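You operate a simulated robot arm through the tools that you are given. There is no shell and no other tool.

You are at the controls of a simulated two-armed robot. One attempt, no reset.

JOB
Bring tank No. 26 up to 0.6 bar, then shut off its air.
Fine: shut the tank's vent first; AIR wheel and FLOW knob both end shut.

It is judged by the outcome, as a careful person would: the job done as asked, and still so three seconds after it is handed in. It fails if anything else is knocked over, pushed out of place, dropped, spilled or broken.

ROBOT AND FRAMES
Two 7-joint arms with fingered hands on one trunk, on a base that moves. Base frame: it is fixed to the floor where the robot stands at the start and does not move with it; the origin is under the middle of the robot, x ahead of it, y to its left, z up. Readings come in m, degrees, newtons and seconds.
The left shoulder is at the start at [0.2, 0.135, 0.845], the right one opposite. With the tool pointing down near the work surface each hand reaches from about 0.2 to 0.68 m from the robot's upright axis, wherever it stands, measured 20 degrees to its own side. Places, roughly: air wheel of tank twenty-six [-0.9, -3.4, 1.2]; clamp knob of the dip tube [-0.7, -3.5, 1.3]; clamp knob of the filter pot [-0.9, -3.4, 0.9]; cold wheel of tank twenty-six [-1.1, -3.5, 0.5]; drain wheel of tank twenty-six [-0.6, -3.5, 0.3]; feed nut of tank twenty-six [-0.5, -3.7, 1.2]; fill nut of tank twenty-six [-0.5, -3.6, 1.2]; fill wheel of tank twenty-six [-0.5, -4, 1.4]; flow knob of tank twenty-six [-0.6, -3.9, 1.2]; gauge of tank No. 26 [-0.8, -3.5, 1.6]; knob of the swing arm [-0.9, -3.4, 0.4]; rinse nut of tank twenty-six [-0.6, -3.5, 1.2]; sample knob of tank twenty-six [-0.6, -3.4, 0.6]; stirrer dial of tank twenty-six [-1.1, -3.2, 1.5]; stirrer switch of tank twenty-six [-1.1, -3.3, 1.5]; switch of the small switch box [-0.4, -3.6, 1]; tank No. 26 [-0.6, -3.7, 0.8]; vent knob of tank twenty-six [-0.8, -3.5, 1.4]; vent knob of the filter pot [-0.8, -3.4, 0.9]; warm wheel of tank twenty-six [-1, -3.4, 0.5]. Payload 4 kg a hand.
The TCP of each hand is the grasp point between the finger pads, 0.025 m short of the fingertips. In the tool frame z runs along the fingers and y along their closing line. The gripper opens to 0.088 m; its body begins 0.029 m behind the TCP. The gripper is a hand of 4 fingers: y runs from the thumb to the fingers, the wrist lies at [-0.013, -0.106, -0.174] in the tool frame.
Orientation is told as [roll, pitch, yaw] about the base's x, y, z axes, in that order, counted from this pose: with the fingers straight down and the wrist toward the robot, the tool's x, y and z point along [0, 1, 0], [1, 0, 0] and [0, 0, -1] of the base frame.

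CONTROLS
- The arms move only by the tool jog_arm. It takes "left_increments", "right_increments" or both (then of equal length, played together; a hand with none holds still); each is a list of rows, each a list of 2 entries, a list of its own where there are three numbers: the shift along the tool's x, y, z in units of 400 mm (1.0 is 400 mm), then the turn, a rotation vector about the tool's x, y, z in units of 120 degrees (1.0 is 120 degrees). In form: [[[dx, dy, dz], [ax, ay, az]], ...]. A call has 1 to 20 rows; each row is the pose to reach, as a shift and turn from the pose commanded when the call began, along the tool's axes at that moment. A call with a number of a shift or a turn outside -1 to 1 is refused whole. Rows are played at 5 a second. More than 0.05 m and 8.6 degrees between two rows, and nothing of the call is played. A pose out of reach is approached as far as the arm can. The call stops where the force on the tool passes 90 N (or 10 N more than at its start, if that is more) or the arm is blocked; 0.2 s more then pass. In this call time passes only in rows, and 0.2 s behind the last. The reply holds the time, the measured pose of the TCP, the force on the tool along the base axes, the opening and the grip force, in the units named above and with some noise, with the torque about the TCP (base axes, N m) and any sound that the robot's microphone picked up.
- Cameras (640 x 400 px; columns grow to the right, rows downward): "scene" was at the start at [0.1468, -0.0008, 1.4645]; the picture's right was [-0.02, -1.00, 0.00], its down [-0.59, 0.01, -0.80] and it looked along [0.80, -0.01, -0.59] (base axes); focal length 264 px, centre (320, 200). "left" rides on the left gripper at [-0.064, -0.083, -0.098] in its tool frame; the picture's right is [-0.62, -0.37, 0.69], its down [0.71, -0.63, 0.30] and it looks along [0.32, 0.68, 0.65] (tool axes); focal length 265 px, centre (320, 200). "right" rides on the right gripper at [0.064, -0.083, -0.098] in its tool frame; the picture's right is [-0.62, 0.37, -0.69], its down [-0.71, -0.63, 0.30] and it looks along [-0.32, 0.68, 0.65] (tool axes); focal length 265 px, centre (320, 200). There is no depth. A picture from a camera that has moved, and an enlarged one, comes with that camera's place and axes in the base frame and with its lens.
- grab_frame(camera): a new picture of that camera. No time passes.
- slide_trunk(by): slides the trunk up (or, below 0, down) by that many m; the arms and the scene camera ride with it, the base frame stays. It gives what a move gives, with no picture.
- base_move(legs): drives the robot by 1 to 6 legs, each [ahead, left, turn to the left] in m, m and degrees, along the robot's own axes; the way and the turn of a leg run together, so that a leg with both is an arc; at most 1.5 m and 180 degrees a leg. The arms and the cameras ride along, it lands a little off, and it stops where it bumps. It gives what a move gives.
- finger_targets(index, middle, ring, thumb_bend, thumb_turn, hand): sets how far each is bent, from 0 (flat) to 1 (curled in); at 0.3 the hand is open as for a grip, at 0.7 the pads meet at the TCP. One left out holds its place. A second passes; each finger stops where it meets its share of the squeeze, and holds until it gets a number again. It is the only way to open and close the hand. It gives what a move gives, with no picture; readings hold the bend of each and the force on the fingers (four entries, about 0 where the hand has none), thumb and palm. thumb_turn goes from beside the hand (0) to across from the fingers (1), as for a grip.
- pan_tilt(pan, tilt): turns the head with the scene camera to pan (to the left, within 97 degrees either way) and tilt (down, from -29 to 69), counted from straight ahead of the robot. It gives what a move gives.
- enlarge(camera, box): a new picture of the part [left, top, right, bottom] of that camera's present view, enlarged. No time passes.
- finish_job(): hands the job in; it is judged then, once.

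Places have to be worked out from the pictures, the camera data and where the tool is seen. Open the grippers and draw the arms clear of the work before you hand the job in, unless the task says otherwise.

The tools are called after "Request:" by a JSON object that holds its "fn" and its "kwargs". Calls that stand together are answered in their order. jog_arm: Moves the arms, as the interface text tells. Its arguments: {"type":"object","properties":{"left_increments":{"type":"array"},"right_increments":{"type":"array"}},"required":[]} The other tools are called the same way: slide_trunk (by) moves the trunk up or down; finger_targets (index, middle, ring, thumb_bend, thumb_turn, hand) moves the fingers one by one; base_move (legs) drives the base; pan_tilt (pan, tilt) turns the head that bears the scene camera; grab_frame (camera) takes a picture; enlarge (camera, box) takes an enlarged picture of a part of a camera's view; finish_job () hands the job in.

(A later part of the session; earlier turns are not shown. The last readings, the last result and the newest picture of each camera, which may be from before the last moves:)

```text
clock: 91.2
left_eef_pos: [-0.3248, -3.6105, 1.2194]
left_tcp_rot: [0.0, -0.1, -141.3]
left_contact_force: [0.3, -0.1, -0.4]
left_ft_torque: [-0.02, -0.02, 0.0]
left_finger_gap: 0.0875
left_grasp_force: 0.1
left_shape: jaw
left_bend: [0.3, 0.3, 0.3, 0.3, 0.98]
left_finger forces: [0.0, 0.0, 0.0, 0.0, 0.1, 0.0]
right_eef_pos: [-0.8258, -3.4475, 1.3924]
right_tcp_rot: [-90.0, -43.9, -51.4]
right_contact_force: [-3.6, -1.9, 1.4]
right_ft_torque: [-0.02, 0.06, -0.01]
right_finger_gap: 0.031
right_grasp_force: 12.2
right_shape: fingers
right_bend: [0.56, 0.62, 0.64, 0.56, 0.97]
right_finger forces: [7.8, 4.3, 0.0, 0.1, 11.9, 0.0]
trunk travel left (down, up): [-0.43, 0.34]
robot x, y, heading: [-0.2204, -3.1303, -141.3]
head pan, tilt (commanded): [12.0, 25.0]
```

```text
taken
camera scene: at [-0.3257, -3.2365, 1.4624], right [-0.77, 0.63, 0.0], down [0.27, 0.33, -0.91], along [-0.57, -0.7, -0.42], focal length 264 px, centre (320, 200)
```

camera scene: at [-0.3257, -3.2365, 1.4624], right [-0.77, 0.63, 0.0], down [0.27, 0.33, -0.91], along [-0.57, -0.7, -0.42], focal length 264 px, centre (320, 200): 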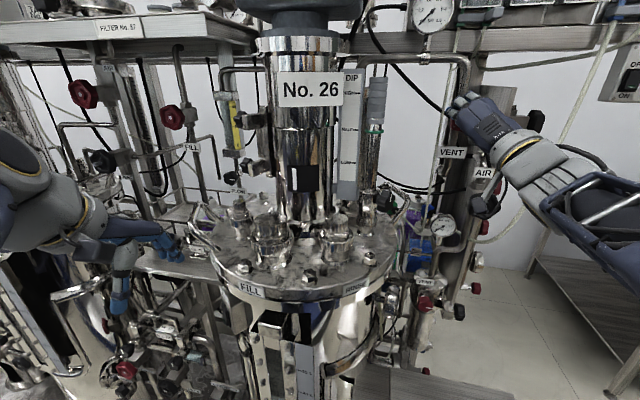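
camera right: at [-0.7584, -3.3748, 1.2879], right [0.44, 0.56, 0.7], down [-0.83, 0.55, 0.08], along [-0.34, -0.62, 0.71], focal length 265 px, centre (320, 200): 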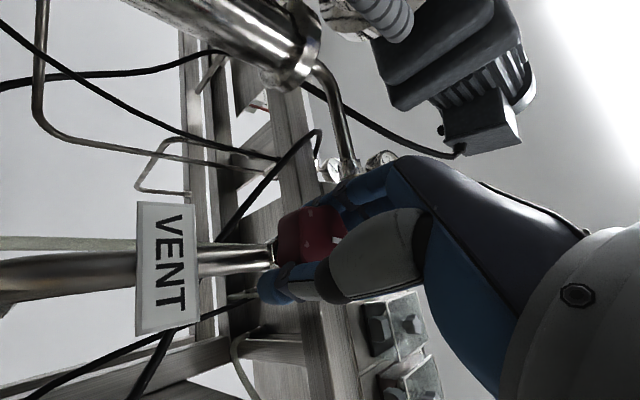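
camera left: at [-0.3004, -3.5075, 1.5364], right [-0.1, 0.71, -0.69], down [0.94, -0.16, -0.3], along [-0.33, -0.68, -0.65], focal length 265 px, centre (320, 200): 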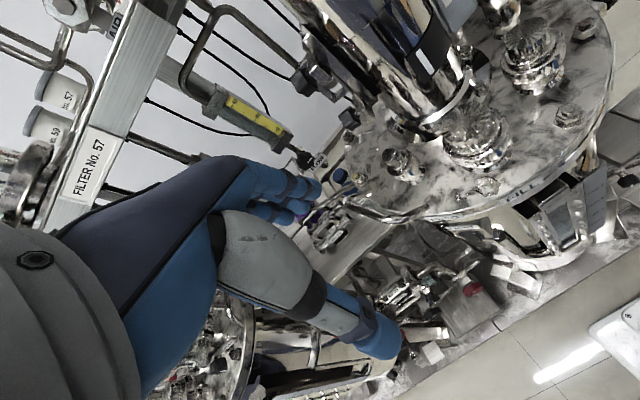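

The knob turns with the hand: its white mark stays put in the hand view, with little torque. I keep turning clockwise.

Request:
{"fn": "jog_arm", "kwargs": {"right_increments": [[[0, 0, 0], [0, 0, 0.06]], [[0, 0, 0], [0, 0, 0.12]], [[0, 0, 0], [0, 0, 0.18]], [[0, 0, 0], [0, 0, 0.24]], [[0, 0, 0], [0, 0, 0.3]], [[0, 0, 0], [0, 0, 0.36]], [[0, 0, 0], [0, 0, 0.42]], [[0, 0, 0], [0, 0, 0.48]]]}}

Request:
{"fn": "grab_frame", "kwargs": {"camera": "right"}}

Request:
{"fn": "grab_frame", "kwargs": {"camera": "scene"}}

```text
clock: 93.0
left_eef_pos: [-0.3253, -3.6096, 1.2179]
left_tcp_rot: [0.1, 0.0, -141.4]
left_contact_force: [-0.2, -0.5, -0.2]
left_ft_torque: [0.0, 0.03, -0.03]
left_finger_gap: 0.0876
left_grasp_force: 0.0
left_shape: jaw
left_bend: [0.3, 0.3, 0.3, 0.3, 0.98]
left_finger forces: [0.0, 0.1, 0.0, 0.0, 0.0, 0.1]
right_eef_pos: [-0.8265, -3.4475, 1.3907]
right_tcp_rot: [89.5, -78.4, 129.0]
right_contact_force: [-7.3, -1.5, -3.8]
right_ft_torque: [-0.04, 0.07, -0.08]
right_finger_gap: 0.0311
right_grasp_force: 12.3
right_shape: fingers
right_bend: [0.57, 0.63, 0.64, 0.56, 0.98]
right_finger forces: [6.9, 4.0, 0.1, 0.0, 12.9, 0.0]
trunk travel left (down, up): [-0.43, 0.34]
robot x, y, heading: [-0.2205, -3.1315, -141.4]
head pan, tilt (commanded): [12.0, 25.0]
```

```text
taken
camera right: at [-0.6991, -3.449, 1.3228], right [0.12, 0.96, 0.24], down [-0.6, 0.26, -0.76], along [-0.8, -0.05, 0.6], focal length 265 px, centre (320, 200)
```

right: 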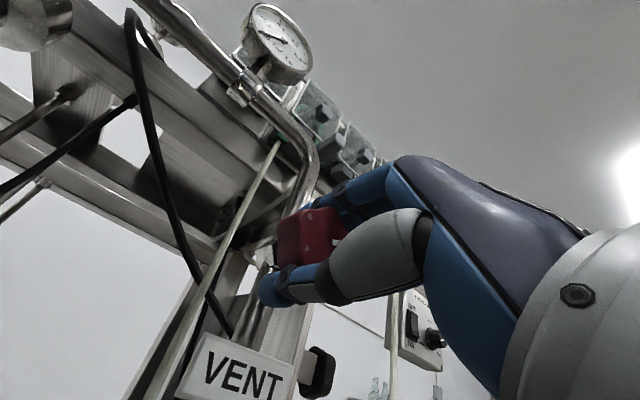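

```text
taken
camera scene: at [-0.326, -3.2366, 1.4624], right [-0.77, 0.63, 0.0], down [0.27, 0.33, -0.91], along [-0.57, -0.7, -0.42], focal length 264 px, centre (320, 200)
```

scene: 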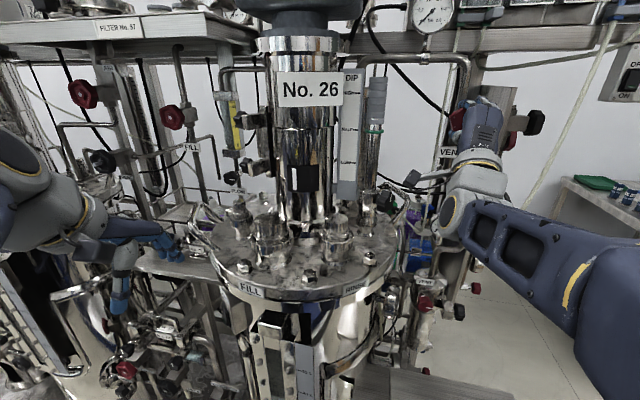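

The knob has turned about 86 degrees so far with hardly any torque. I keep on clockwise another 45 degrees.

Request:
{"fn": "jog_arm", "kwargs": {"right_increments": [[[0, 0, 0], [0, 0, 0.06]], [[0, 0, 0], [0, 0, 0.12]], [[0, 0, 0], [0, 0, 0.18]], [[0, 0, 0], [0, 0, 0.24]], [[0, 0, 0], [0, 0, 0.3]], [[0, 0, 0], [0, 0, 0.36]]]}}

Request:
{"fn": "grab_frame", "kwargs": {"camera": "right"}}

Request:
{"fn": "grab_frame", "kwargs": {"camera": "scene"}}

```text
clock: 94.4
left_eef_pos: [-0.3242, -3.6096, 1.218]
left_tcp_rot: [0.1, 0.0, -141.3]
left_contact_force: [0.0, 0.5, -0.2]
left_ft_torque: [0.0, -0.01, -0.04]
left_finger_gap: 0.0877
left_grasp_force: 0.1
left_shape: jaw
left_bend: [0.3, 0.3, 0.3, 0.3, 0.98]
left_finger forces: [0.0, 0.0, 0.0, 0.0, 0.0, 0.0]
right_eef_pos: [-0.8248, -3.4483, 1.393]
right_tcp_rot: [90.2, -35.3, 128.7]
right_contact_force: [-3.5, -3.9, 5.2]
right_ft_torque: [0.26, 0.32, 0.05]
right_finger_gap: 0.0295
right_grasp_force: 13.3
right_shape: fingers
right_bend: [0.59, 0.62, 0.64, 0.56, 1.0]
right_finger forces: [9.9, 6.0, 0.1, 0.0, 10.3, 0.0]
trunk travel left (down, up): [-0.43, 0.34]
robot x, y, heading: [-0.2192, -3.1271, -141.4]
head pan, tilt (commanded): [12.0, 25.0]
```

```text
taken
camera right: at [-0.682, -3.4698, 1.3973], right [0.13, 0.95, -0.29], down [-0.18, -0.27, -0.95], along [-0.98, 0.17, 0.13], focal length 265 px, centre (320, 200)
```

right: 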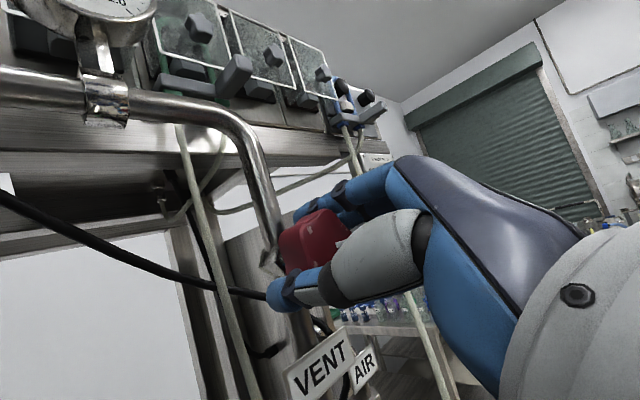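

```text
taken
camera scene: at [-0.3256, -3.2367, 1.4626], right [-0.77, 0.63, 0.0], down [0.27, 0.33, -0.91], along [-0.57, -0.7, -0.42], focal length 264 px, centre (320, 200)
```

scene: 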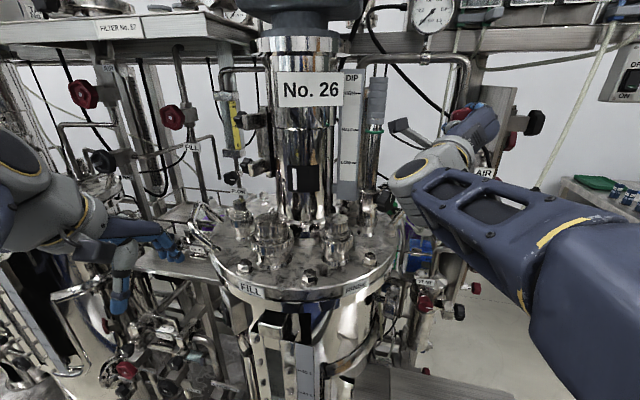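

Now there is about 0.4 N·m of resistance against the clockwise turn, so the vent seems to be reaching its stop. I turn a little further to be sure and compare the torque.

Request:
{"fn": "enlarge", "kwargs": {"camera": "right", "box": [240, 170, 400, 330]}}

Request:
{"fn": "jog_arm", "kwargs": {"right_increments": [[[0, 0, 0], [0, 0, 0.04]], [[0, 0, 0], [0, 0, 0.08]]]}}

Request:
{"fn": "enlarge", "kwargs": {"camera": "right", "box": [240, 170, 400, 330]}}

```text
2.50 times, centred on (320, 250) of right
camera zoom: at [-0.682, -3.4698, 1.3973], right [0.13, 0.95, -0.29], down [-0.18, -0.27, -0.95], along [-0.98, 0.17, 0.13], focal length 664 px, centre (320, 75)
```

zoom: 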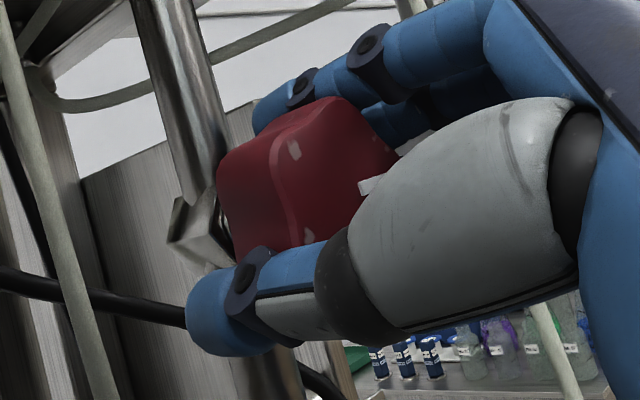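

```text
clock: 95.0
left_eef_pos: [-0.325, -3.6101, 1.2171]
left_tcp_rot: [-0.1, 0.0, -141.3]
left_contact_force: [0.1, -0.2, -0.2]
left_ft_torque: [-0.02, -0.01, -0.02]
left_finger_gap: 0.0878
left_grasp_force: 0.1
left_shape: jaw
left_bend: [0.3, 0.3, 0.3, 0.3, 0.98]
left_finger forces: [0.0, 0.0, 0.0, 0.0, 0.0, 0.0]
right_eef_pos: [-0.8245, -3.4485, 1.3927]
right_tcp_rot: [90.1, -25.7, 128.7]
right_contact_force: [-2.8, -9.0, 8.8]
right_ft_torque: [0.34, 0.53, 0.15]
right_finger_gap: 0.0297
right_grasp_force: 16.7
right_shape: fingers
right_bend: [0.58, 0.62, 0.64, 0.57, 1.0]
right_finger forces: [16.1, 5.3, 0.1, 0.1, 11.6, 0.0]
trunk travel left (down, up): [-0.43, 0.34]
robot x, y, heading: [-0.2218, -3.1305, -141.3]
head pan, tilt (commanded): [12.0, 25.0]
```

```text
2.50 times, centred on (320, 250) of right
camera zoom: at [-0.6832, -3.4681, 1.4144], right [0.16, 0.9, -0.4], down [-0.08, -0.39, -0.92], along [-0.98, 0.18, 0.01], focal length 664 px, centre (320, 75)
```

zoom: 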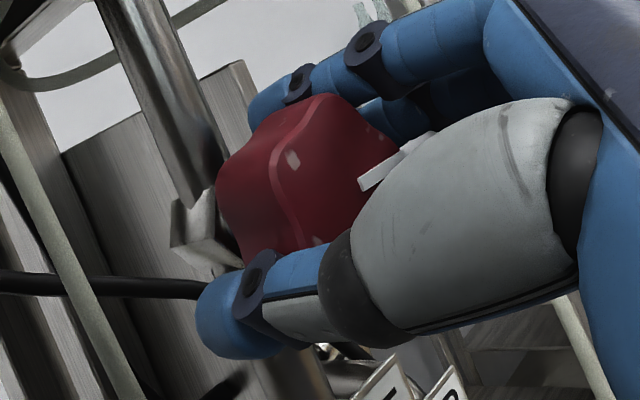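

Torque rises with angle (about 0.6 N·m) and the knob no longer follows – it looks like the shut stop. I release, draw back and look at the mark.

Request:
{"fn": "finger_targets", "kwargs": {"hand": "right", "index": 0.3, "middle": 0.3, "ring": 0.3, "thumb_bend": 0.3}}

Request:
{"fn": "jog_arm", "kwargs": {"right_increments": [[[0, 0, -0.06], [0, 0, 0]], [[0, 0, -0.12], [0, 0, 0]], [[0, 0, -0.18], [0, 0, 0]], [[0, 0, -0.24], [0, 0, 0]], [[0, 0, -0.3], [0, 0, 0]]]}}

Request:
{"fn": "grab_frame", "kwargs": {"camera": "right"}}

Request:
{"fn": "grab_frame", "kwargs": {"camera": "scene"}}

```text
clock: 96.0
left_eef_pos: [-0.3244, -3.6105, 1.2185]
left_tcp_rot: [0.0, 0.0, -141.3]
left_contact_force: [-0.2, 0.0, 0.7]
left_ft_torque: [-0.03, 0.01, -0.01]
left_finger_gap: 0.0877
left_grasp_force: 0.0
left_shape: jaw
left_bend: [0.3, 0.3, 0.3, 0.3, 0.98]
left_finger forces: [0.0, 0.0, 0.0, 0.1, 0.0, 0.1]
right_eef_pos: [-0.8259, -3.4482, 1.3907]
right_tcp_rot: [90.0, -25.7, 128.6]
right_contact_force: [0.3, -0.4, -0.3]
right_ft_torque: [0.02, 0.01, 0.0]
right_finger_gap: 0.0845
right_grasp_force: 0.0
right_shape: fingers
right_bend: [0.3, 0.3, 0.3, 0.3, 0.98]
right_finger forces: [0.0, 0.0, 0.0, 0.1, 0.0, 0.0]
trunk travel left (down, up): [-0.43, 0.34]
robot x, y, heading: [-0.2195, -3.1275, -141.2]
head pan, tilt (commanded): [12.0, 25.0]
```

```text
clock: 97.2
left_eef_pos: [-0.3254, -3.609, 1.218]
left_tcp_rot: [0.0, 0.0, -141.4]
left_contact_force: [-0.4, -0.8, 0.2]
left_ft_torque: [0.01, -0.04, 0.03]
left_finger_gap: 0.0876
left_grasp_force: 0.0
left_shape: jaw
left_bend: [0.3, 0.3, 0.3, 0.3, 0.98]
left_finger forces: [0.0, 0.0, 0.1, 0.0, 0.0, 0.0]
right_eef_pos: [-0.7313, -3.3731, 1.3912]
right_tcp_rot: [90.0, -25.8, 128.6]
right_contact_force: [-0.1, -0.1, 0.6]
right_ft_torque: [0.02, 0.01, 0.0]
right_finger_gap: 0.0845
right_grasp_force: 0.0
right_shape: fingers
right_bend: [0.3, 0.3, 0.3, 0.3, 0.98]
right_finger forces: [0.0, 0.0, 0.1, 0.0, 0.0, 0.0]
trunk travel left (down, up): [-0.43, 0.34]
robot x, y, heading: [-0.2206, -3.1279, -141.3]
head pan, tilt (commanded): [12.0, 25.0]
```

```text
taken
camera right: at [-0.5898, -3.3923, 1.4136], right [0.17, 0.9, -0.4], down [-0.08, -0.39, -0.92], along [-0.98, 0.18, 0.01], focal length 265 px, centre (320, 200)
```

right: 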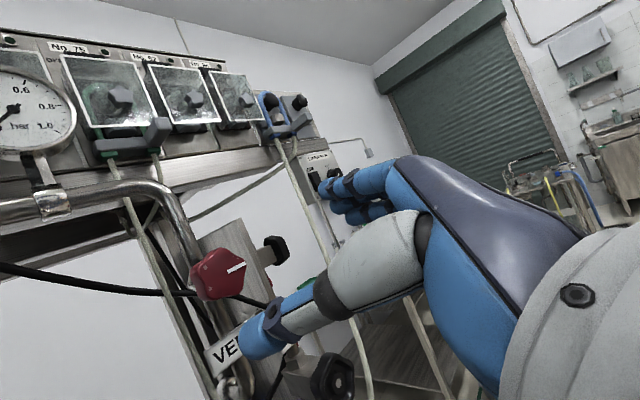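

```text
taken
camera scene: at [-0.3256, -3.2366, 1.4624], right [-0.77, 0.63, 0.0], down [0.27, 0.33, -0.91], along [-0.57, -0.7, -0.42], focal length 264 px, centre (320, 200)
```

scene: 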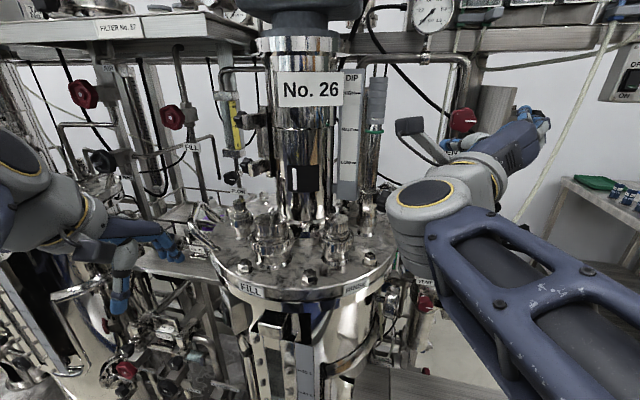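

Request:
{"fn": "enlarge", "kwargs": {"camera": "scene", "box": [420, 80, 520, 160]}}

Request:
{"fn": "enlarge", "kwargs": {"camera": "right", "box": [150, 200, 310, 320]}}

```text
5.00 times, centred on (470, 120) of scene
camera zoom: at [-0.3256, -3.2366, 1.4624], right [-0.77, 0.63, 0.0], down [0.27, 0.33, -0.91], along [-0.57, -0.7, -0.42], focal length 1317 px, centre (-430, 600)
```

zoom: 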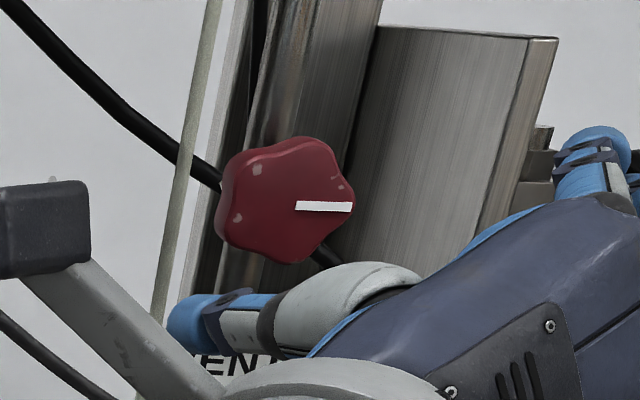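

```text
3.33 times, centred on (230, 260) of right
camera zoom: at [-0.5898, -3.3923, 1.4136], right [0.17, 0.9, -0.4], down [-0.08, -0.39, -0.92], along [-0.98, 0.18, 0.01], focal length 885 px, centre (620, 0)
```

zoom: 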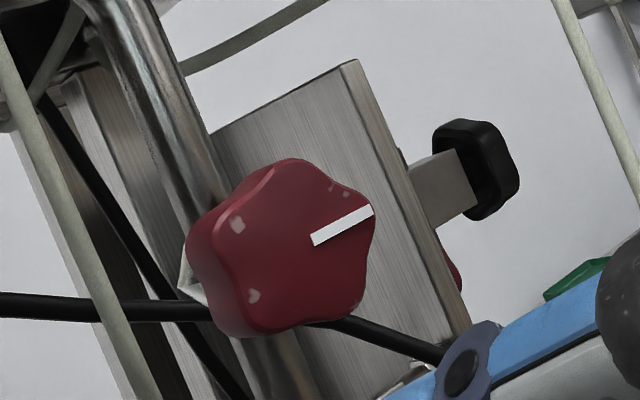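

The white pointer has gone from 12 to 3 o'clock – across its pipe – and stopped: the vent is shut after a quarter turn. Next I bring the right hand down in front of the AIR wheel, keeping 0.1 m clear of it, and tilt the head up so the gauge is in view.

Request:
{"fn": "jog_arm", "kwargs": {"right_increments": [[[-0.08, -0.001, 0.008], [0, 0, 0]], [[-0.16, -0.002, 0.016], [0, 0, 0]], [[-0.24, -0.003, 0.025], [0, 0, 0]], [[-0.32, -0.004, 0.033], [0, 0, 0]], [[-0.4, -0.006, 0.042], [0, 0, 0]], [[-0.4855, -0.007, 0.05], [0, 0, 0]]]}}

Request:
{"fn": "pan_tilt", "kwargs": {"pan": 4, "tilt": 14}}

Request:
{"fn": "grab_frame", "kwargs": {"camera": "scene"}}

Request:
{"fn": "grab_frame", "kwargs": {"camera": "right"}}

```text
clock: 98.6
left_eef_pos: [-0.326, -3.61, 1.2187]
left_tcp_rot: [0.0, 0.0, -141.3]
left_contact_force: [0.2, 0.2, -0.7]
left_ft_torque: [0.01, 0.02, -0.02]
left_finger_gap: 0.0877
left_grasp_force: 0.0
left_shape: jaw
left_bend: [0.3, 0.3, 0.3, 0.3, 0.98]
left_finger forces: [0.0, 0.0, 0.1, 0.0, 0.1, 0.0]
right_eef_pos: [-0.7989, -3.3211, 1.2145]
right_tcp_rot: [90.1, -25.8, 128.7]
right_contact_force: [1.1, 0.4, -0.4]
right_ft_torque: [-0.02, -0.01, 0.01]
right_finger_gap: 0.0845
right_grasp_force: 0.0
right_shape: fingers
right_bend: [0.3, 0.3, 0.3, 0.3, 0.98]
right_finger forces: [0.0, 0.0, 0.1, 0.0, 0.1, 0.0]
trunk travel left (down, up): [-0.43, 0.34]
robot x, y, heading: [-0.2227, -3.1273, -141.5]
head pan, tilt (commanded): [12.0, 25.0]
```

```text
clock: 99.4
left_eef_pos: [-0.3255, -3.6095, 1.218]
left_tcp_rot: [0.0, 0.0, -141.3]
left_contact_force: [-0.4, -0.4, 0.1]
left_ft_torque: [-0.01, -0.01, -0.03]
left_finger_gap: 0.0874
left_grasp_force: 0.0
left_shape: jaw
left_bend: [0.3, 0.3, 0.3, 0.3, 0.98]
left_finger forces: [0.0, 0.0, 0.0, 0.1, 0.0, 0.0]
right_eef_pos: [-0.7983, -3.3213, 1.2146]
right_tcp_rot: [90.0, -25.8, 128.7]
right_contact_force: [0.0, -0.5, 0.3]
right_ft_torque: [-0.02, 0.0, 0.01]
right_finger_gap: 0.0844
right_grasp_force: 0.0
right_shape: fingers
right_bend: [0.3, 0.3, 0.3, 0.3, 0.98]
right_finger forces: [0.0, 0.1, 0.0, 0.1, 0.0, 0.0]
trunk travel left (down, up): [-0.43, 0.34]
robot x, y, heading: [-0.2187, -3.1267, -141.3]
head pan, tilt (commanded): [4.0, 14.0]
```

```text
taken
camera scene: at [-0.3358, -3.2285, 1.4803], right [-0.68, 0.73, 0.0], down [0.18, 0.16, -0.97], along [-0.71, -0.66, -0.24], focal length 264 px, centre (320, 200)
```

scene: 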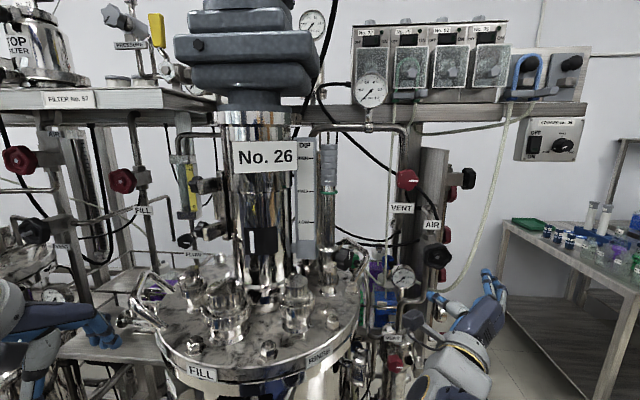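

```text
taken
camera right: at [-0.6579, -3.3407, 1.2371], right [0.17, 0.9, -0.4], down [-0.08, -0.39, -0.92], along [-0.98, 0.18, 0.01], focal length 265 px, centre (320, 200)
```

right: 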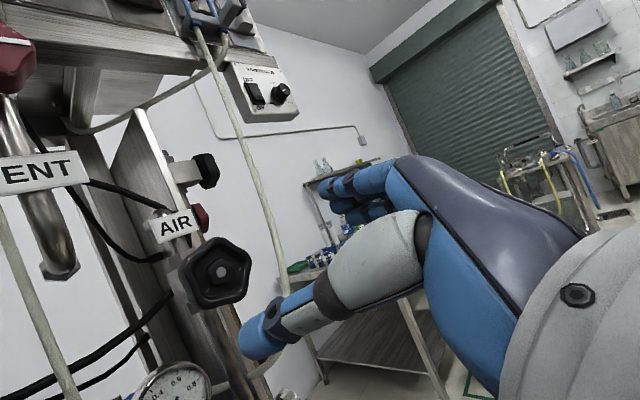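

The AIR wheel's hub is in line with the hand (l≈2.093, z≈1.217), and the tank gauge is in the scene view. I advance 0.13 m so the open hand straddles the wheel.

Request:
{"fn": "jog_arm", "kwargs": {"right_increments": [[[0, 0, 0.06], [0, 0, 0]], [[0, 0, 0.12], [0, 0, 0]], [[0, 0, 0.18], [0, 0, 0]], [[0, 0, 0.24], [0, 0, 0]], [[0, 0, 0.29], [0, 0, 0]], [[0, 0, 0.328], [0, 0, 0]]]}}

Request:
{"fn": "grab_frame", "kwargs": {"camera": "scene"}}

Request:
{"fn": "grab_frame", "kwargs": {"camera": "right"}}

```text
clock: 100.8
left_eef_pos: [-0.3238, -3.6099, 1.2177]
left_tcp_rot: [0.0, 0.0, -141.3]
left_contact_force: [0.8, -0.7, 0.7]
left_ft_torque: [-0.02, -0.01, 0.01]
left_finger_gap: 0.088
left_grasp_force: 0.0
left_shape: jaw
left_bend: [0.3, 0.3, 0.3, 0.3, 0.98]
left_finger forces: [0.0, 0.0, 0.0, 0.1, 0.1, 0.0]
right_eef_pos: [-0.9022, -3.4036, 1.215]
right_tcp_rot: [90.0, -25.9, 128.7]
right_contact_force: [0.7, -0.5, -0.5]
right_ft_torque: [0.0, 0.01, 0.01]
right_finger_gap: 0.0843
right_grasp_force: 0.0
right_shape: fingers
right_bend: [0.3, 0.3, 0.3, 0.3, 0.98]
right_finger forces: [0.0, 0.1, 0.0, 0.0, 0.0, 0.0]
trunk travel left (down, up): [-0.43, 0.34]
robot x, y, heading: [-0.2205, -3.1273, -141.2]
head pan, tilt (commanded): [4.0, 14.0]
```

```text
taken
camera scene: at [-0.3357, -3.2284, 1.4803], right [-0.68, 0.74, 0.0], down [0.18, 0.16, -0.97], along [-0.71, -0.66, -0.24], focal length 264 px, centre (320, 200)
```

scene: 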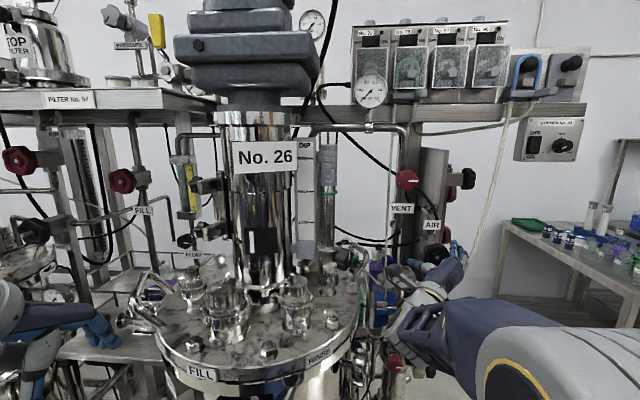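

```text
taken
camera right: at [-0.7604, -3.4235, 1.2371], right [0.17, 0.9, -0.4], down [-0.08, -0.39, -0.92], along [-0.98, 0.18, 0.01], focal length 265 px, centre (320, 200)
```

right: 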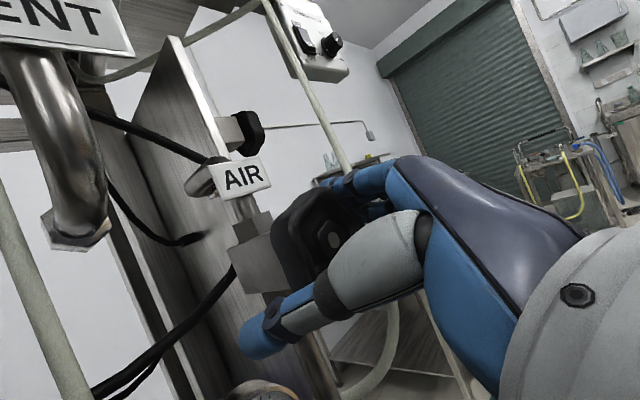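

The wheel is in the open hand (hub near the TCP in the hand view). I close the fingers on it firmly.

Request:
{"fn": "finger_targets", "kwargs": {"hand": "right", "index": 0.6, "middle": 0.6, "ring": 0.6, "thumb_bend": 0.6}}

Request:
{"fn": "grab_frame", "kwargs": {"camera": "right"}}

```text
clock: 101.8
left_eef_pos: [-0.3255, -3.6102, 1.218]
left_tcp_rot: [0.0, 0.0, -141.4]
left_contact_force: [1.0, -0.5, 0.2]
left_ft_torque: [0.0, 0.01, -0.03]
left_finger_gap: 0.0879
left_grasp_force: 0.1
left_shape: jaw
left_bend: [0.3, 0.3, 0.3, 0.3, 0.98]
left_finger forces: [0.0, 0.1, 0.0, 0.0, 0.0, 0.1]
right_eef_pos: [-0.9011, -3.4025, 1.2154]
right_tcp_rot: [90.0, -25.8, 128.6]
right_contact_force: [-7.9, 2.7, 1.4]
right_ft_torque: [0.03, 0.06, -0.05]
right_finger_gap: 0.0492
right_grasp_force: 17.7
right_shape: fingers
right_bend: [0.44, 0.54, 0.57, 0.5, 0.97]
right_finger forces: [13.4, 6.2, 1.8, 0.0, 14.2, 0.0]
trunk travel left (down, up): [-0.43, 0.34]
robot x, y, heading: [-0.2186, -3.1283, -141.3]
head pan, tilt (commanded): [4.0, 14.0]
```

```text
taken
camera right: at [-0.7608, -3.4229, 1.2373], right [0.17, 0.9, -0.4], down [-0.08, -0.39, -0.92], along [-0.98, 0.18, 0.01], focal length 265 px, centre (320, 200)
```

right: 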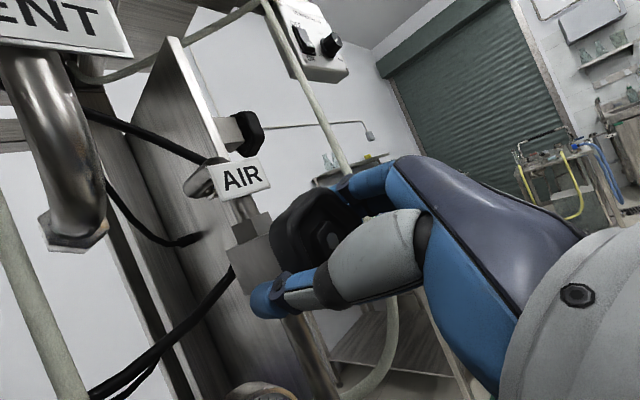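

Grip of about 18 N on the wheel. I turn it counter-clockwise (open) 30 degrees and check torque, sound and gauge.

Request:
{"fn": "jog_arm", "kwargs": {"right_increments": [[[0, 0, 0], [0, 0, -0.06]], [[0, 0, 0], [0, 0, -0.12]], [[0, 0, 0], [0, 0, -0.18]], [[0, 0, 0], [0, 0, -0.25]]]}}

Request:
{"fn": "grab_frame", "kwargs": {"camera": "scene"}}

Request:
{"fn": "grab_frame", "kwargs": {"camera": "right"}}

```text
clock: 102.8
left_eef_pos: [-0.3261, -3.6098, 1.2181]
left_tcp_rot: [0.0, -0.1, -141.5]
left_contact_force: [-0.2, -0.4, -0.5]
left_ft_torque: [0.0, 0.02, 0.0]
left_finger_gap: 0.0877
left_grasp_force: 0.1
left_shape: jaw
left_bend: [0.3, 0.3, 0.3, 0.3, 0.98]
left_finger forces: [0.0, 0.1, 0.1, 0.1, 0.0, 0.1]
right_eef_pos: [-0.9018, -3.403, 1.2145]
right_tcp_rot: [89.8, -55.8, 128.7]
right_contact_force: [-11.9, 3.4, -1.6]
right_ft_torque: [-0.11, -0.2, -0.12]
right_finger_gap: 0.049
right_grasp_force: 19.9
right_shape: fingers
right_bend: [0.44, 0.54, 0.58, 0.51, 0.96]
right_finger forces: [12.1, 9.7, 2.8, 0.1, 15.0, 0.1]
trunk travel left (down, up): [-0.43, 0.34]
robot x, y, heading: [-0.222, -3.1267, -141.4]
head pan, tilt (commanded): [4.0, 14.0]
```

```text
taken
camera scene: at [-0.3364, -3.2284, 1.4802], right [-0.68, 0.74, 0.0], down [0.18, 0.16, -0.97], along [-0.71, -0.66, -0.24], focal length 264 px, centre (320, 200)
```

scene: 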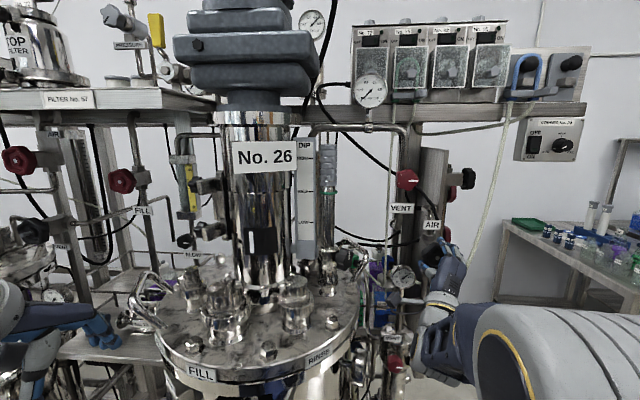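

```text
taken
camera right: at [-0.7625, -3.4203, 1.1823], right [0.09, 0.99, -0.04], down [-0.38, 0.0, -0.92], along [-0.92, 0.1, 0.38], focal length 265 px, centre (320, 200)
```

right: 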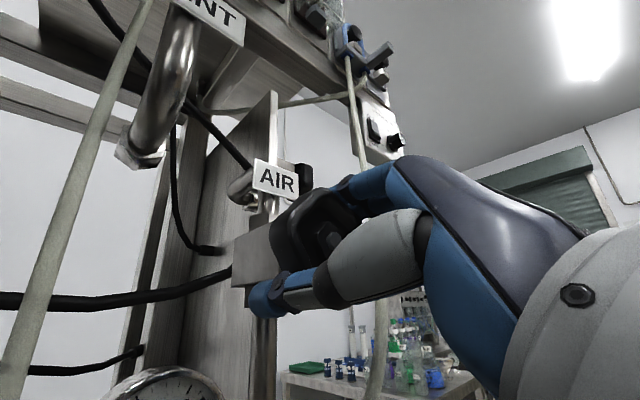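

The wheel follows with about 0.2 N·m of friction; the gauge still reads 0. I keep opening it through the rest of the stroke.

Request:
{"fn": "jog_arm", "kwargs": {"right_increments": [[[0, 0, 0], [0, 0, -0.065]], [[0, 0, 0], [0, 0, -0.13]], [[0, 0, 0], [0, 0, -0.195]], [[0, 0, 0], [0, 0, -0.26]], [[0, 0, 0], [0, 0, -0.325]], [[0, 0, 0], [0, 0, -0.39]], [[0, 0, 0], [0, 0, -0.455]], [[0, 0, 0], [0, 0, -0.52]], [[0, 0, 0], [0, 0, -0.585]], [[0, 0, 0], [0, 0, -0.65]], [[0, 0, 0], [0, 0, -0.715]], [[0, 0, 0], [0, 0, -0.78]], [[0, 0, 0], [0, 0, -0.84]], [[0, 0, 0], [0, 0, -0.9]]]}}

Request:
{"fn": "grab_frame", "kwargs": {"camera": "scene"}}

Request:
{"fn": "grab_frame", "kwargs": {"camera": "right"}}

```text
clock: 105.8
left_eef_pos: [-0.3252, -3.6098, 1.219]
left_tcp_rot: [0.0, 0.0, -141.3]
left_contact_force: [0.0, 0.0, -0.4]
left_ft_torque: [-0.01, -0.01, 0.02]
left_finger_gap: 0.0876
left_grasp_force: 0.0
left_shape: jaw
left_bend: [0.3, 0.3, 0.3, 0.3, 0.98]
left_finger forces: [0.0, 0.0, 0.1, 0.0, 0.1, 0.1]
right_eef_pos: [-0.9015, -3.4018, 1.2151]
right_tcp_rot: [-89.9, -16.1, -51.5]
right_contact_force: [-11.1, 4.1, -2.5]
right_ft_torque: [-0.11, -0.02, 0.03]
right_finger_gap: 0.049
right_grasp_force: 15.9
right_shape: fingers
right_bend: [0.49, 0.56, 0.6, 0.5, 0.94]
right_finger forces: [7.1, 3.6, 0.8, 0.0, 21.7, 0.0]
trunk travel left (down, up): [-0.43, 0.34]
robot x, y, heading: [-0.2172, -3.1255, -141.7]
head pan, tilt (commanded): [4.0, 14.0]
```

```text
taken
camera scene: at [-0.3363, -3.2283, 1.4803], right [-0.68, 0.74, 0.0], down [0.18, 0.16, -0.97], along [-0.71, -0.66, -0.24], focal length 264 px, centre (320, 200)
```

scene: 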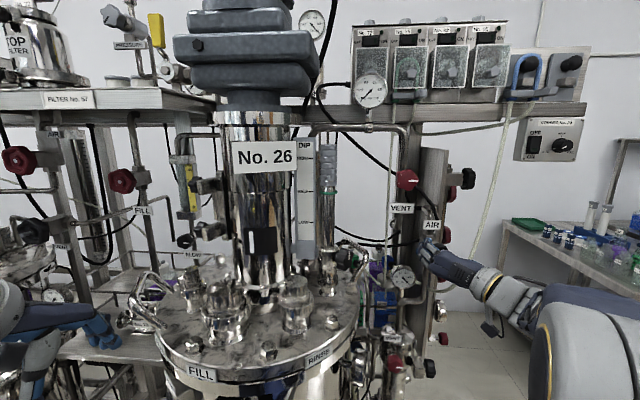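

```text
taken
camera right: at [-0.8633, -3.2935, 1.1311], right [0.65, 0.29, 0.7], down [-0.74, 0.44, 0.51], along [-0.16, -0.85, 0.5], focal length 265 px, centre (320, 200)
```

right: 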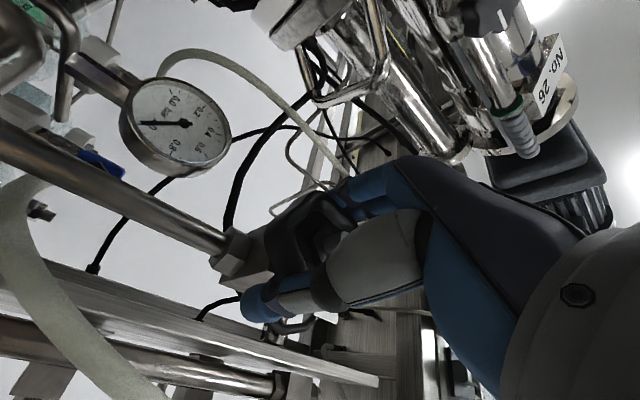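

The hand has swept some 138 degrees. I enlarge both gauges to see whether air is coming through.

Request:
{"fn": "enlarge", "kwargs": {"camera": "right", "box": [100, 60, 260, 190]}}

Request:
{"fn": "enlarge", "kwargs": {"camera": "scene", "box": [330, 60, 430, 140]}}

Request:
{"fn": "enlarge", "kwargs": {"camera": "scene", "box": [140, 140, 260, 270]}}

```text
3.08 times, centred on (180, 125) of right
camera zoom: at [-0.8633, -3.2935, 1.1311], right [0.65, 0.29, 0.7], down [-0.74, 0.44, 0.51], along [-0.16, -0.85, 0.5], focal length 817 px, centre (751, 431)
```

zoom: 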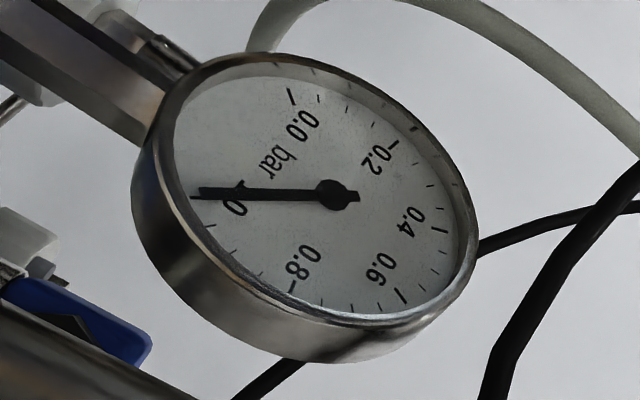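

```text
5.00 times, centred on (380, 100) of scene
camera zoom: at [-0.3363, -3.2283, 1.4803], right [-0.68, 0.74, 0.0], down [0.18, 0.16, -0.97], along [-0.71, -0.66, -0.24], focal length 1317 px, centre (20, 700)
```

zoom: 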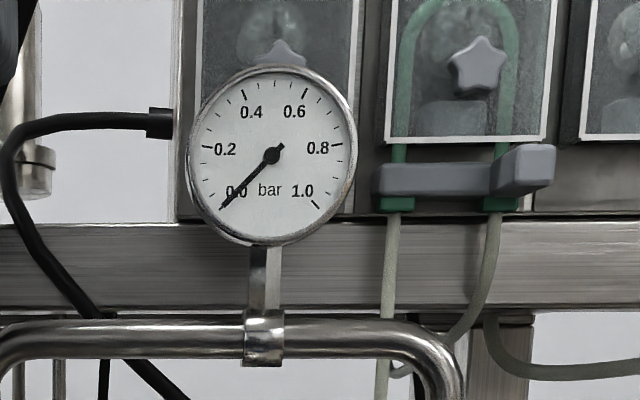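

```text
3.08 times, centred on (200, 205) of scene
camera zoom: at [-0.3363, -3.2283, 1.4803], right [-0.68, 0.74, 0.0], down [0.18, 0.16, -0.97], along [-0.71, -0.66, -0.24], focal length 811 px, centre (689, 185)
```

zoom: 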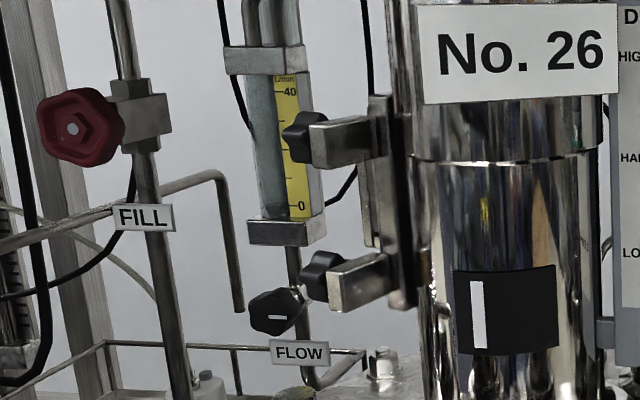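

The line gauge behind AIR has jumped to about 1.0 bar while the tank gauge stays at 0.0, so AIR is open and FLOW (pointer across) is shut. I keep the right hand on the wheel and inspect the space around FLOW before sending the left hand in.

Request:
{"fn": "enlarge", "kwargs": {"camera": "scene", "box": [60, 220, 240, 380]}}

Request:
{"fn": "grab_frame", "kwargs": {"camera": "left"}}

```text
2.50 times, centred on (150, 300) of scene
camera zoom: at [-0.3363, -3.2283, 1.4803], right [-0.68, 0.74, 0.0], down [0.18, 0.16, -0.97], along [-0.71, -0.66, -0.24], focal length 659 px, centre (745, -50)
```

zoom: 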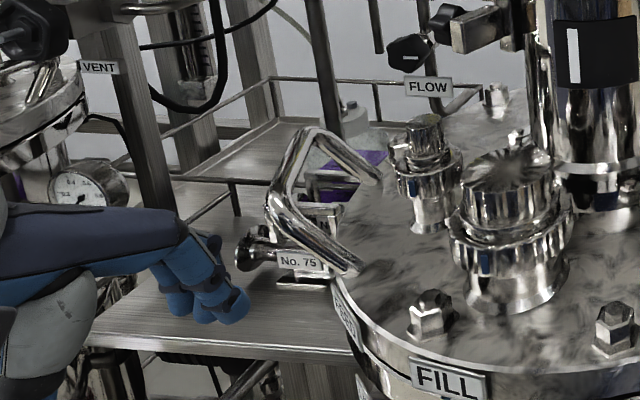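

```text
taken
camera left: at [-0.3009, -3.5073, 1.3164], right [-0.1, 0.71, -0.69], down [0.94, -0.16, -0.3], along [-0.33, -0.68, -0.65], focal length 265 px, centre (320, 200)
```

left: 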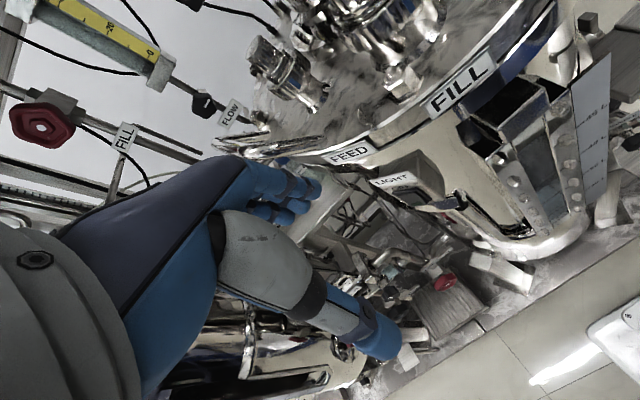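

A lid handle sticks out to the left in front of FLOW. I enlarge the left camera view to place it.

Request:
{"fn": "enlarge", "kwargs": {"camera": "left", "box": [140, 20, 380, 200]}}

```text
2.22 times, centred on (260, 110) of left
camera zoom: at [-0.3009, -3.5073, 1.3164], right [-0.1, 0.71, -0.69], down [0.94, -0.16, -0.3], along [-0.33, -0.68, -0.65], focal length 590 px, centre (453, 400)
```

zoom: 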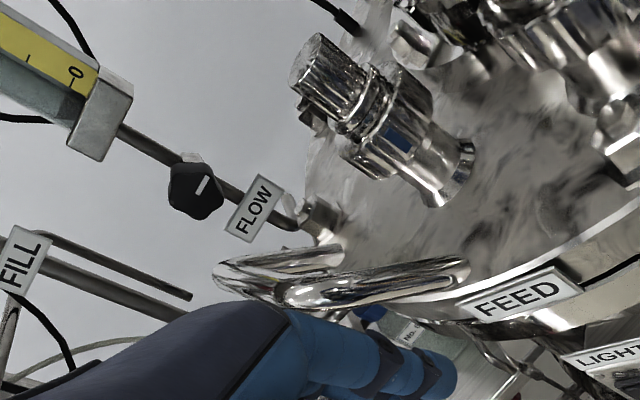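

FLOW is at (f 2.882, l 2.693, z 1.216) with the lid handle's top at z≈1.235 just in front of it, so I will come in over the handle, tilted 25° down and from the left. First I raise the left hand 0.2 m.

Request:
{"fn": "jog_arm", "kwargs": {"left_increments": [[[0, 0, -0.1], [0, 0, 0]], [[0, -0.01, -0.2], [0, 0, 0]], [[0, -0.02, -0.3], [0, 0, 0]], [[0, -0.025, -0.4], [0, 0, 0]], [[0, -0.025, -0.5], [0, 0, 0]]]}}

Request:
{"fn": "grab_frame", "kwargs": {"camera": "scene"}}

```text
clock: 107.0
left_eef_pos: [-0.3155, -3.6022, 1.4179]
left_tcp_rot: [0.1, 0.1, -141.3]
left_contact_force: [-0.1, 0.0, -0.3]
left_ft_torque: [-0.03, 0.02, 0.03]
left_finger_gap: 0.0878
left_grasp_force: 0.1
left_shape: jaw
left_bend: [0.3, 0.3, 0.3, 0.3, 0.98]
left_finger forces: [0.1, 0.0, 0.0, 0.0, 0.0, 0.0]
right_eef_pos: [-0.9019, -3.404, 1.2145]
right_tcp_rot: [-90.1, -16.2, -51.4]
right_contact_force: [-11.1, 4.8, -4.4]
right_ft_torque: [-0.07, -0.03, 0.01]
right_finger_gap: 0.0491
right_grasp_force: 16.4
right_shape: fingers
right_bend: [0.49, 0.56, 0.6, 0.5, 0.94]
right_finger forces: [6.8, 3.7, 0.7, 0.1, 22.2, 0.0]
trunk travel left (down, up): [-0.43, 0.34]
robot x, y, heading: [-0.2188, -3.1301, -141.0]
head pan, tilt (commanded): [4.0, 14.0]
```

```text
taken
camera scene: at [-0.3362, -3.2283, 1.4802], right [-0.68, 0.74, 0.0], down [0.18, 0.16, -0.97], along [-0.71, -0.66, -0.24], focal length 264 px, centre (320, 200)
```

scene: 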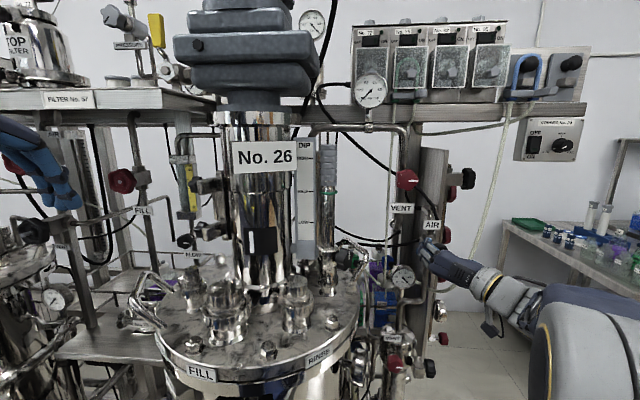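

The space above is free. Now I turn the left hand to its approach attitude (fingers forward, 25° down, thumb left) while moving it to about 0.26 m short of FLOW.

Request:
{"fn": "jog_arm", "kwargs": {"left_increments": [[[0.02, 0.0236, 0.0143], [-0.0311, 0.0261, 0.0489]], [[0.04, 0.0472, 0.0286], [-0.0623, 0.0523, 0.0977]], [[0.06, 0.0708, 0.043], [-0.0934, 0.0784, 0.1466]], [[0.08, 0.0944, 0.0573], [-0.1245, 0.1045, 0.1955]], [[0.1, 0.118, 0.0716], [-0.1557, 0.1307, 0.2443]], [[0.12, 0.1416, 0.0859], [-0.1868, 0.1568, 0.2932]], [[0.14, 0.1652, 0.1002], [-0.2179, 0.1829, 0.3421]], [[0.16, 0.1888, 0.1146], [-0.2491, 0.2091, 0.3909]], [[0.18, 0.2124, 0.1289], [-0.2802, 0.2352, 0.4398]], [[0.2, 0.236, 0.1432], [-0.3113, 0.2613, 0.4887]], [[0.22, 0.2596, 0.1575], [-0.3425, 0.2875, 0.5375]], [[0.24, 0.2832, 0.1718], [-0.3736, 0.3136, 0.5864]], [[0.26, 0.3068, 0.1862], [-0.4047, 0.3397, 0.6353]], [[0.28, 0.3304, 0.2005], [-0.4359, 0.3659, 0.6841]], [[0.3, 0.354, 0.2148], [-0.467, 0.392, 0.733]]]}}

Request:
{"fn": "grab_frame", "kwargs": {"camera": "scene"}}

Request:
{"fn": "grab_frame", "kwargs": {"camera": "left"}}

```text
clock: 110.2
left_eef_pos: [-0.3527, -3.7854, 1.3324]
left_tcp_rot: [65.1, 0.2, 118.6]
left_contact_force: [-0.3, 0.0, -0.5]
left_ft_torque: [-0.03, 0.0, -0.02]
left_finger_gap: 0.0878
left_grasp_force: 0.0
left_shape: jaw
left_bend: [0.3, 0.3, 0.3, 0.3, 0.98]
left_finger forces: [0.0, 0.0, 0.0, 0.1, 0.0, 0.0]
right_eef_pos: [-0.9015, -3.4033, 1.2161]
right_tcp_rot: [-90.0, -16.2, -51.5]
right_contact_force: [-10.1, 4.9, -5.4]
right_ft_torque: [-0.07, 0.04, 0.05]
right_finger_gap: 0.0492
right_grasp_force: 16.4
right_shape: fingers
right_bend: [0.49, 0.56, 0.6, 0.5, 0.94]
right_finger forces: [6.6, 3.8, 0.5, 0.0, 22.1, 0.0]
trunk travel left (down, up): [-0.43, 0.34]
robot x, y, heading: [-0.2202, -3.1299, -141.4]
head pan, tilt (commanded): [4.0, 14.0]
```

```text
taken
camera scene: at [-0.3363, -3.2283, 1.4803], right [-0.68, 0.74, 0.0], down [0.18, 0.16, -0.97], along [-0.71, -0.66, -0.24], focal length 264 px, centre (320, 200)
```

scene: 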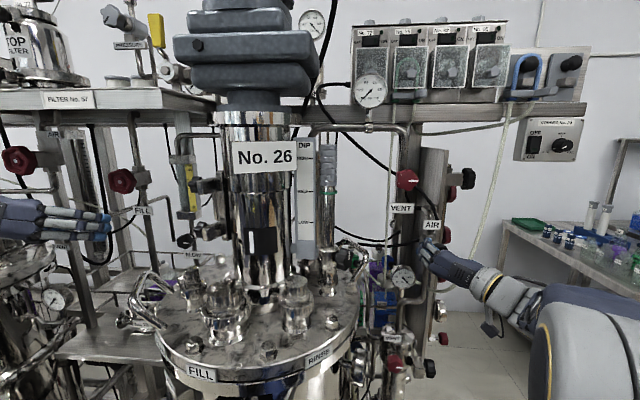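

```text
taken
camera left: at [-0.2114, -3.8034, 1.3152], right [-0.15, -0.5, -0.85], down [-0.21, -0.83, 0.52], along [-0.97, 0.25, 0.02], focal length 265 px, centre (320, 200)
```

left: 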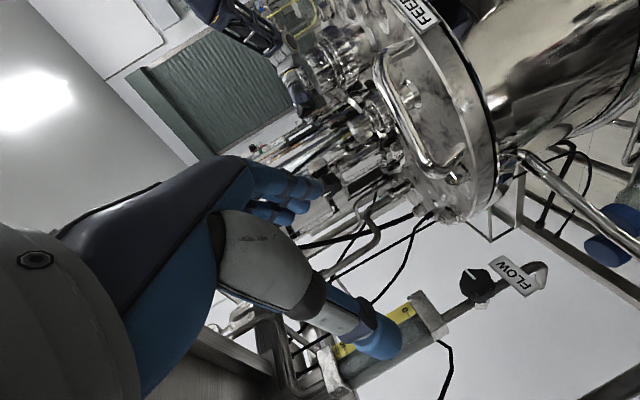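

FLOW lies on the line of approach (left camera check: l≈2.692, z≈1.212). I advance 0.18 m along the fingers and check before the last stretch.

Request:
{"fn": "jog_arm", "kwargs": {"left_increments": [[[0, 0, 0.075], [0, 0, 0]], [[0, 0, 0.15], [0, 0, 0]], [[0, 0, 0.225], [0, 0, 0]], [[0, 0, 0.3], [0, 0, 0]], [[0, 0, 0.375], [0, 0, 0]], [[0, 0, 0.45], [0, 0, 0]]]}}

Request:
{"fn": "grab_frame", "kwargs": {"camera": "scene"}}

Request:
{"fn": "grab_frame", "kwargs": {"camera": "left"}}

```text
clock: 111.6
left_eef_pos: [-0.4964, -3.8636, 1.257]
left_tcp_rot: [65.0, 0.0, 118.5]
left_contact_force: [0.8, 0.6, -0.2]
left_ft_torque: [0.01, 0.02, 0.0]
left_finger_gap: 0.0877
left_grasp_force: 0.0
left_shape: jaw
left_bend: [0.3, 0.3, 0.3, 0.3, 0.98]
left_finger forces: [0.0, 0.0, 0.0, 0.1, 0.1, 0.1]
right_eef_pos: [-0.9007, -3.4027, 1.2151]
right_tcp_rot: [-89.9, -16.2, -51.4]
right_contact_force: [-8.9, 5.9, -5.2]
right_ft_torque: [-0.06, -0.03, 0.08]
right_finger_gap: 0.0493
right_grasp_force: 16.8
right_shape: fingers
right_bend: [0.49, 0.56, 0.6, 0.5, 0.94]
right_finger forces: [6.9, 3.8, 0.7, 0.0, 22.0, 0.1]
trunk travel left (down, up): [-0.43, 0.34]
robot x, y, heading: [-0.2153, -3.1285, -141.3]
head pan, tilt (commanded): [4.0, 14.0]
```

```text
taken
camera scene: at [-0.3362, -3.2284, 1.4803], right [-0.68, 0.74, 0.0], down [0.18, 0.16, -0.97], along [-0.71, -0.66, -0.24], focal length 264 px, centre (320, 200)
```

scene: 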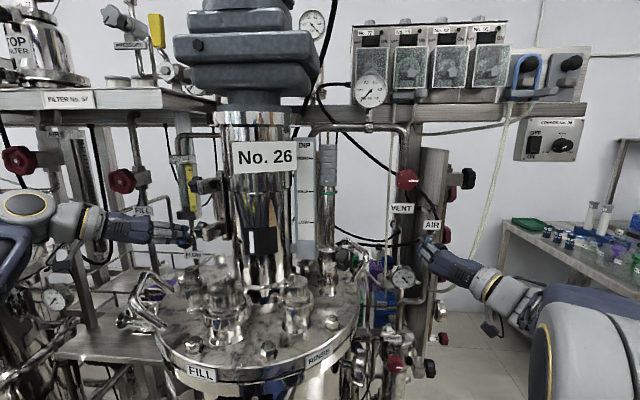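

```text
taken
camera left: at [-0.3545, -3.8824, 1.2397], right [-0.14, -0.5, -0.85], down [-0.21, -0.83, 0.52], along [-0.97, 0.25, 0.02], focal length 265 px, centre (320, 200)
```

left: 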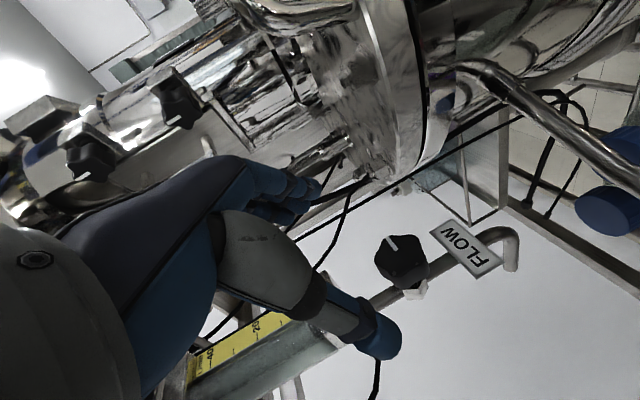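

The knob sits between thumb and fingers ahead; the hand passes above the handle. I advance the last 8 cm.

Request:
{"fn": "jog_arm", "kwargs": {"left_increments": [[[-0.002, 0.001, 0.05], [0, 0, 0]], [[-0.005, 0.002, 0.1], [0, 0, 0]], [[-0.007, 0.003, 0.15], [0, 0, 0]], [[-0.0095, 0.004, 0.198], [0, 0, 0]]]}}

Request:
{"fn": "grab_frame", "kwargs": {"camera": "scene"}}

Request:
{"fn": "grab_frame", "kwargs": {"camera": "left"}}

```text
clock: 112.6
left_eef_pos: [-0.559, -3.897, 1.22]
left_tcp_rot: [65.0, 0.2, 118.5]
left_contact_force: [0.3, 0.4, -0.9]
left_ft_torque: [-0.01, -0.04, -0.01]
left_finger_gap: 0.0877
left_grasp_force: 0.2
left_shape: jaw
left_bend: [0.3, 0.3, 0.3, 0.3, 0.98]
left_finger forces: [0.0, 0.0, 0.0, 0.0, 0.0, 0.0]
right_eef_pos: [-0.9009, -3.4027, 1.2151]
right_tcp_rot: [-90.0, -16.1, -51.4]
right_contact_force: [-8.9, 6.0, -4.8]
right_ft_torque: [-0.04, 0.03, 0.06]
right_finger_gap: 0.0491
right_grasp_force: 16.3
right_shape: fingers
right_bend: [0.49, 0.56, 0.6, 0.5, 0.94]
right_finger forces: [6.9, 3.8, 0.6, 0.1, 21.8, 0.1]
trunk travel left (down, up): [-0.43, 0.34]
robot x, y, heading: [-0.2168, -3.1269, -141.4]
head pan, tilt (commanded): [4.0, 14.0]
```

```text
taken
camera scene: at [-0.3363, -3.2284, 1.4803], right [-0.68, 0.74, 0.0], down [0.18, 0.16, -0.97], along [-0.71, -0.66, -0.24], focal length 264 px, centre (320, 200)
```

scene: 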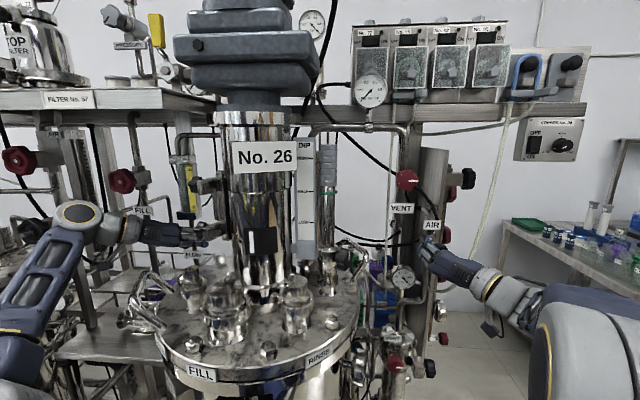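

```text
taken
camera left: at [-0.4169, -3.9141, 1.203], right [-0.14, -0.5, -0.85], down [-0.21, -0.83, 0.52], along [-0.97, 0.25, 0.02], focal length 265 px, centre (320, 200)
```

left: 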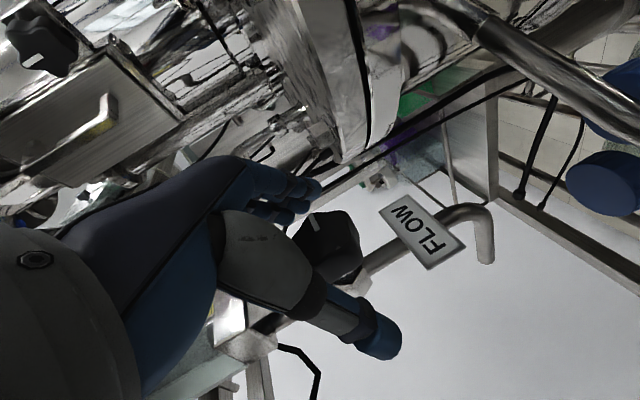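

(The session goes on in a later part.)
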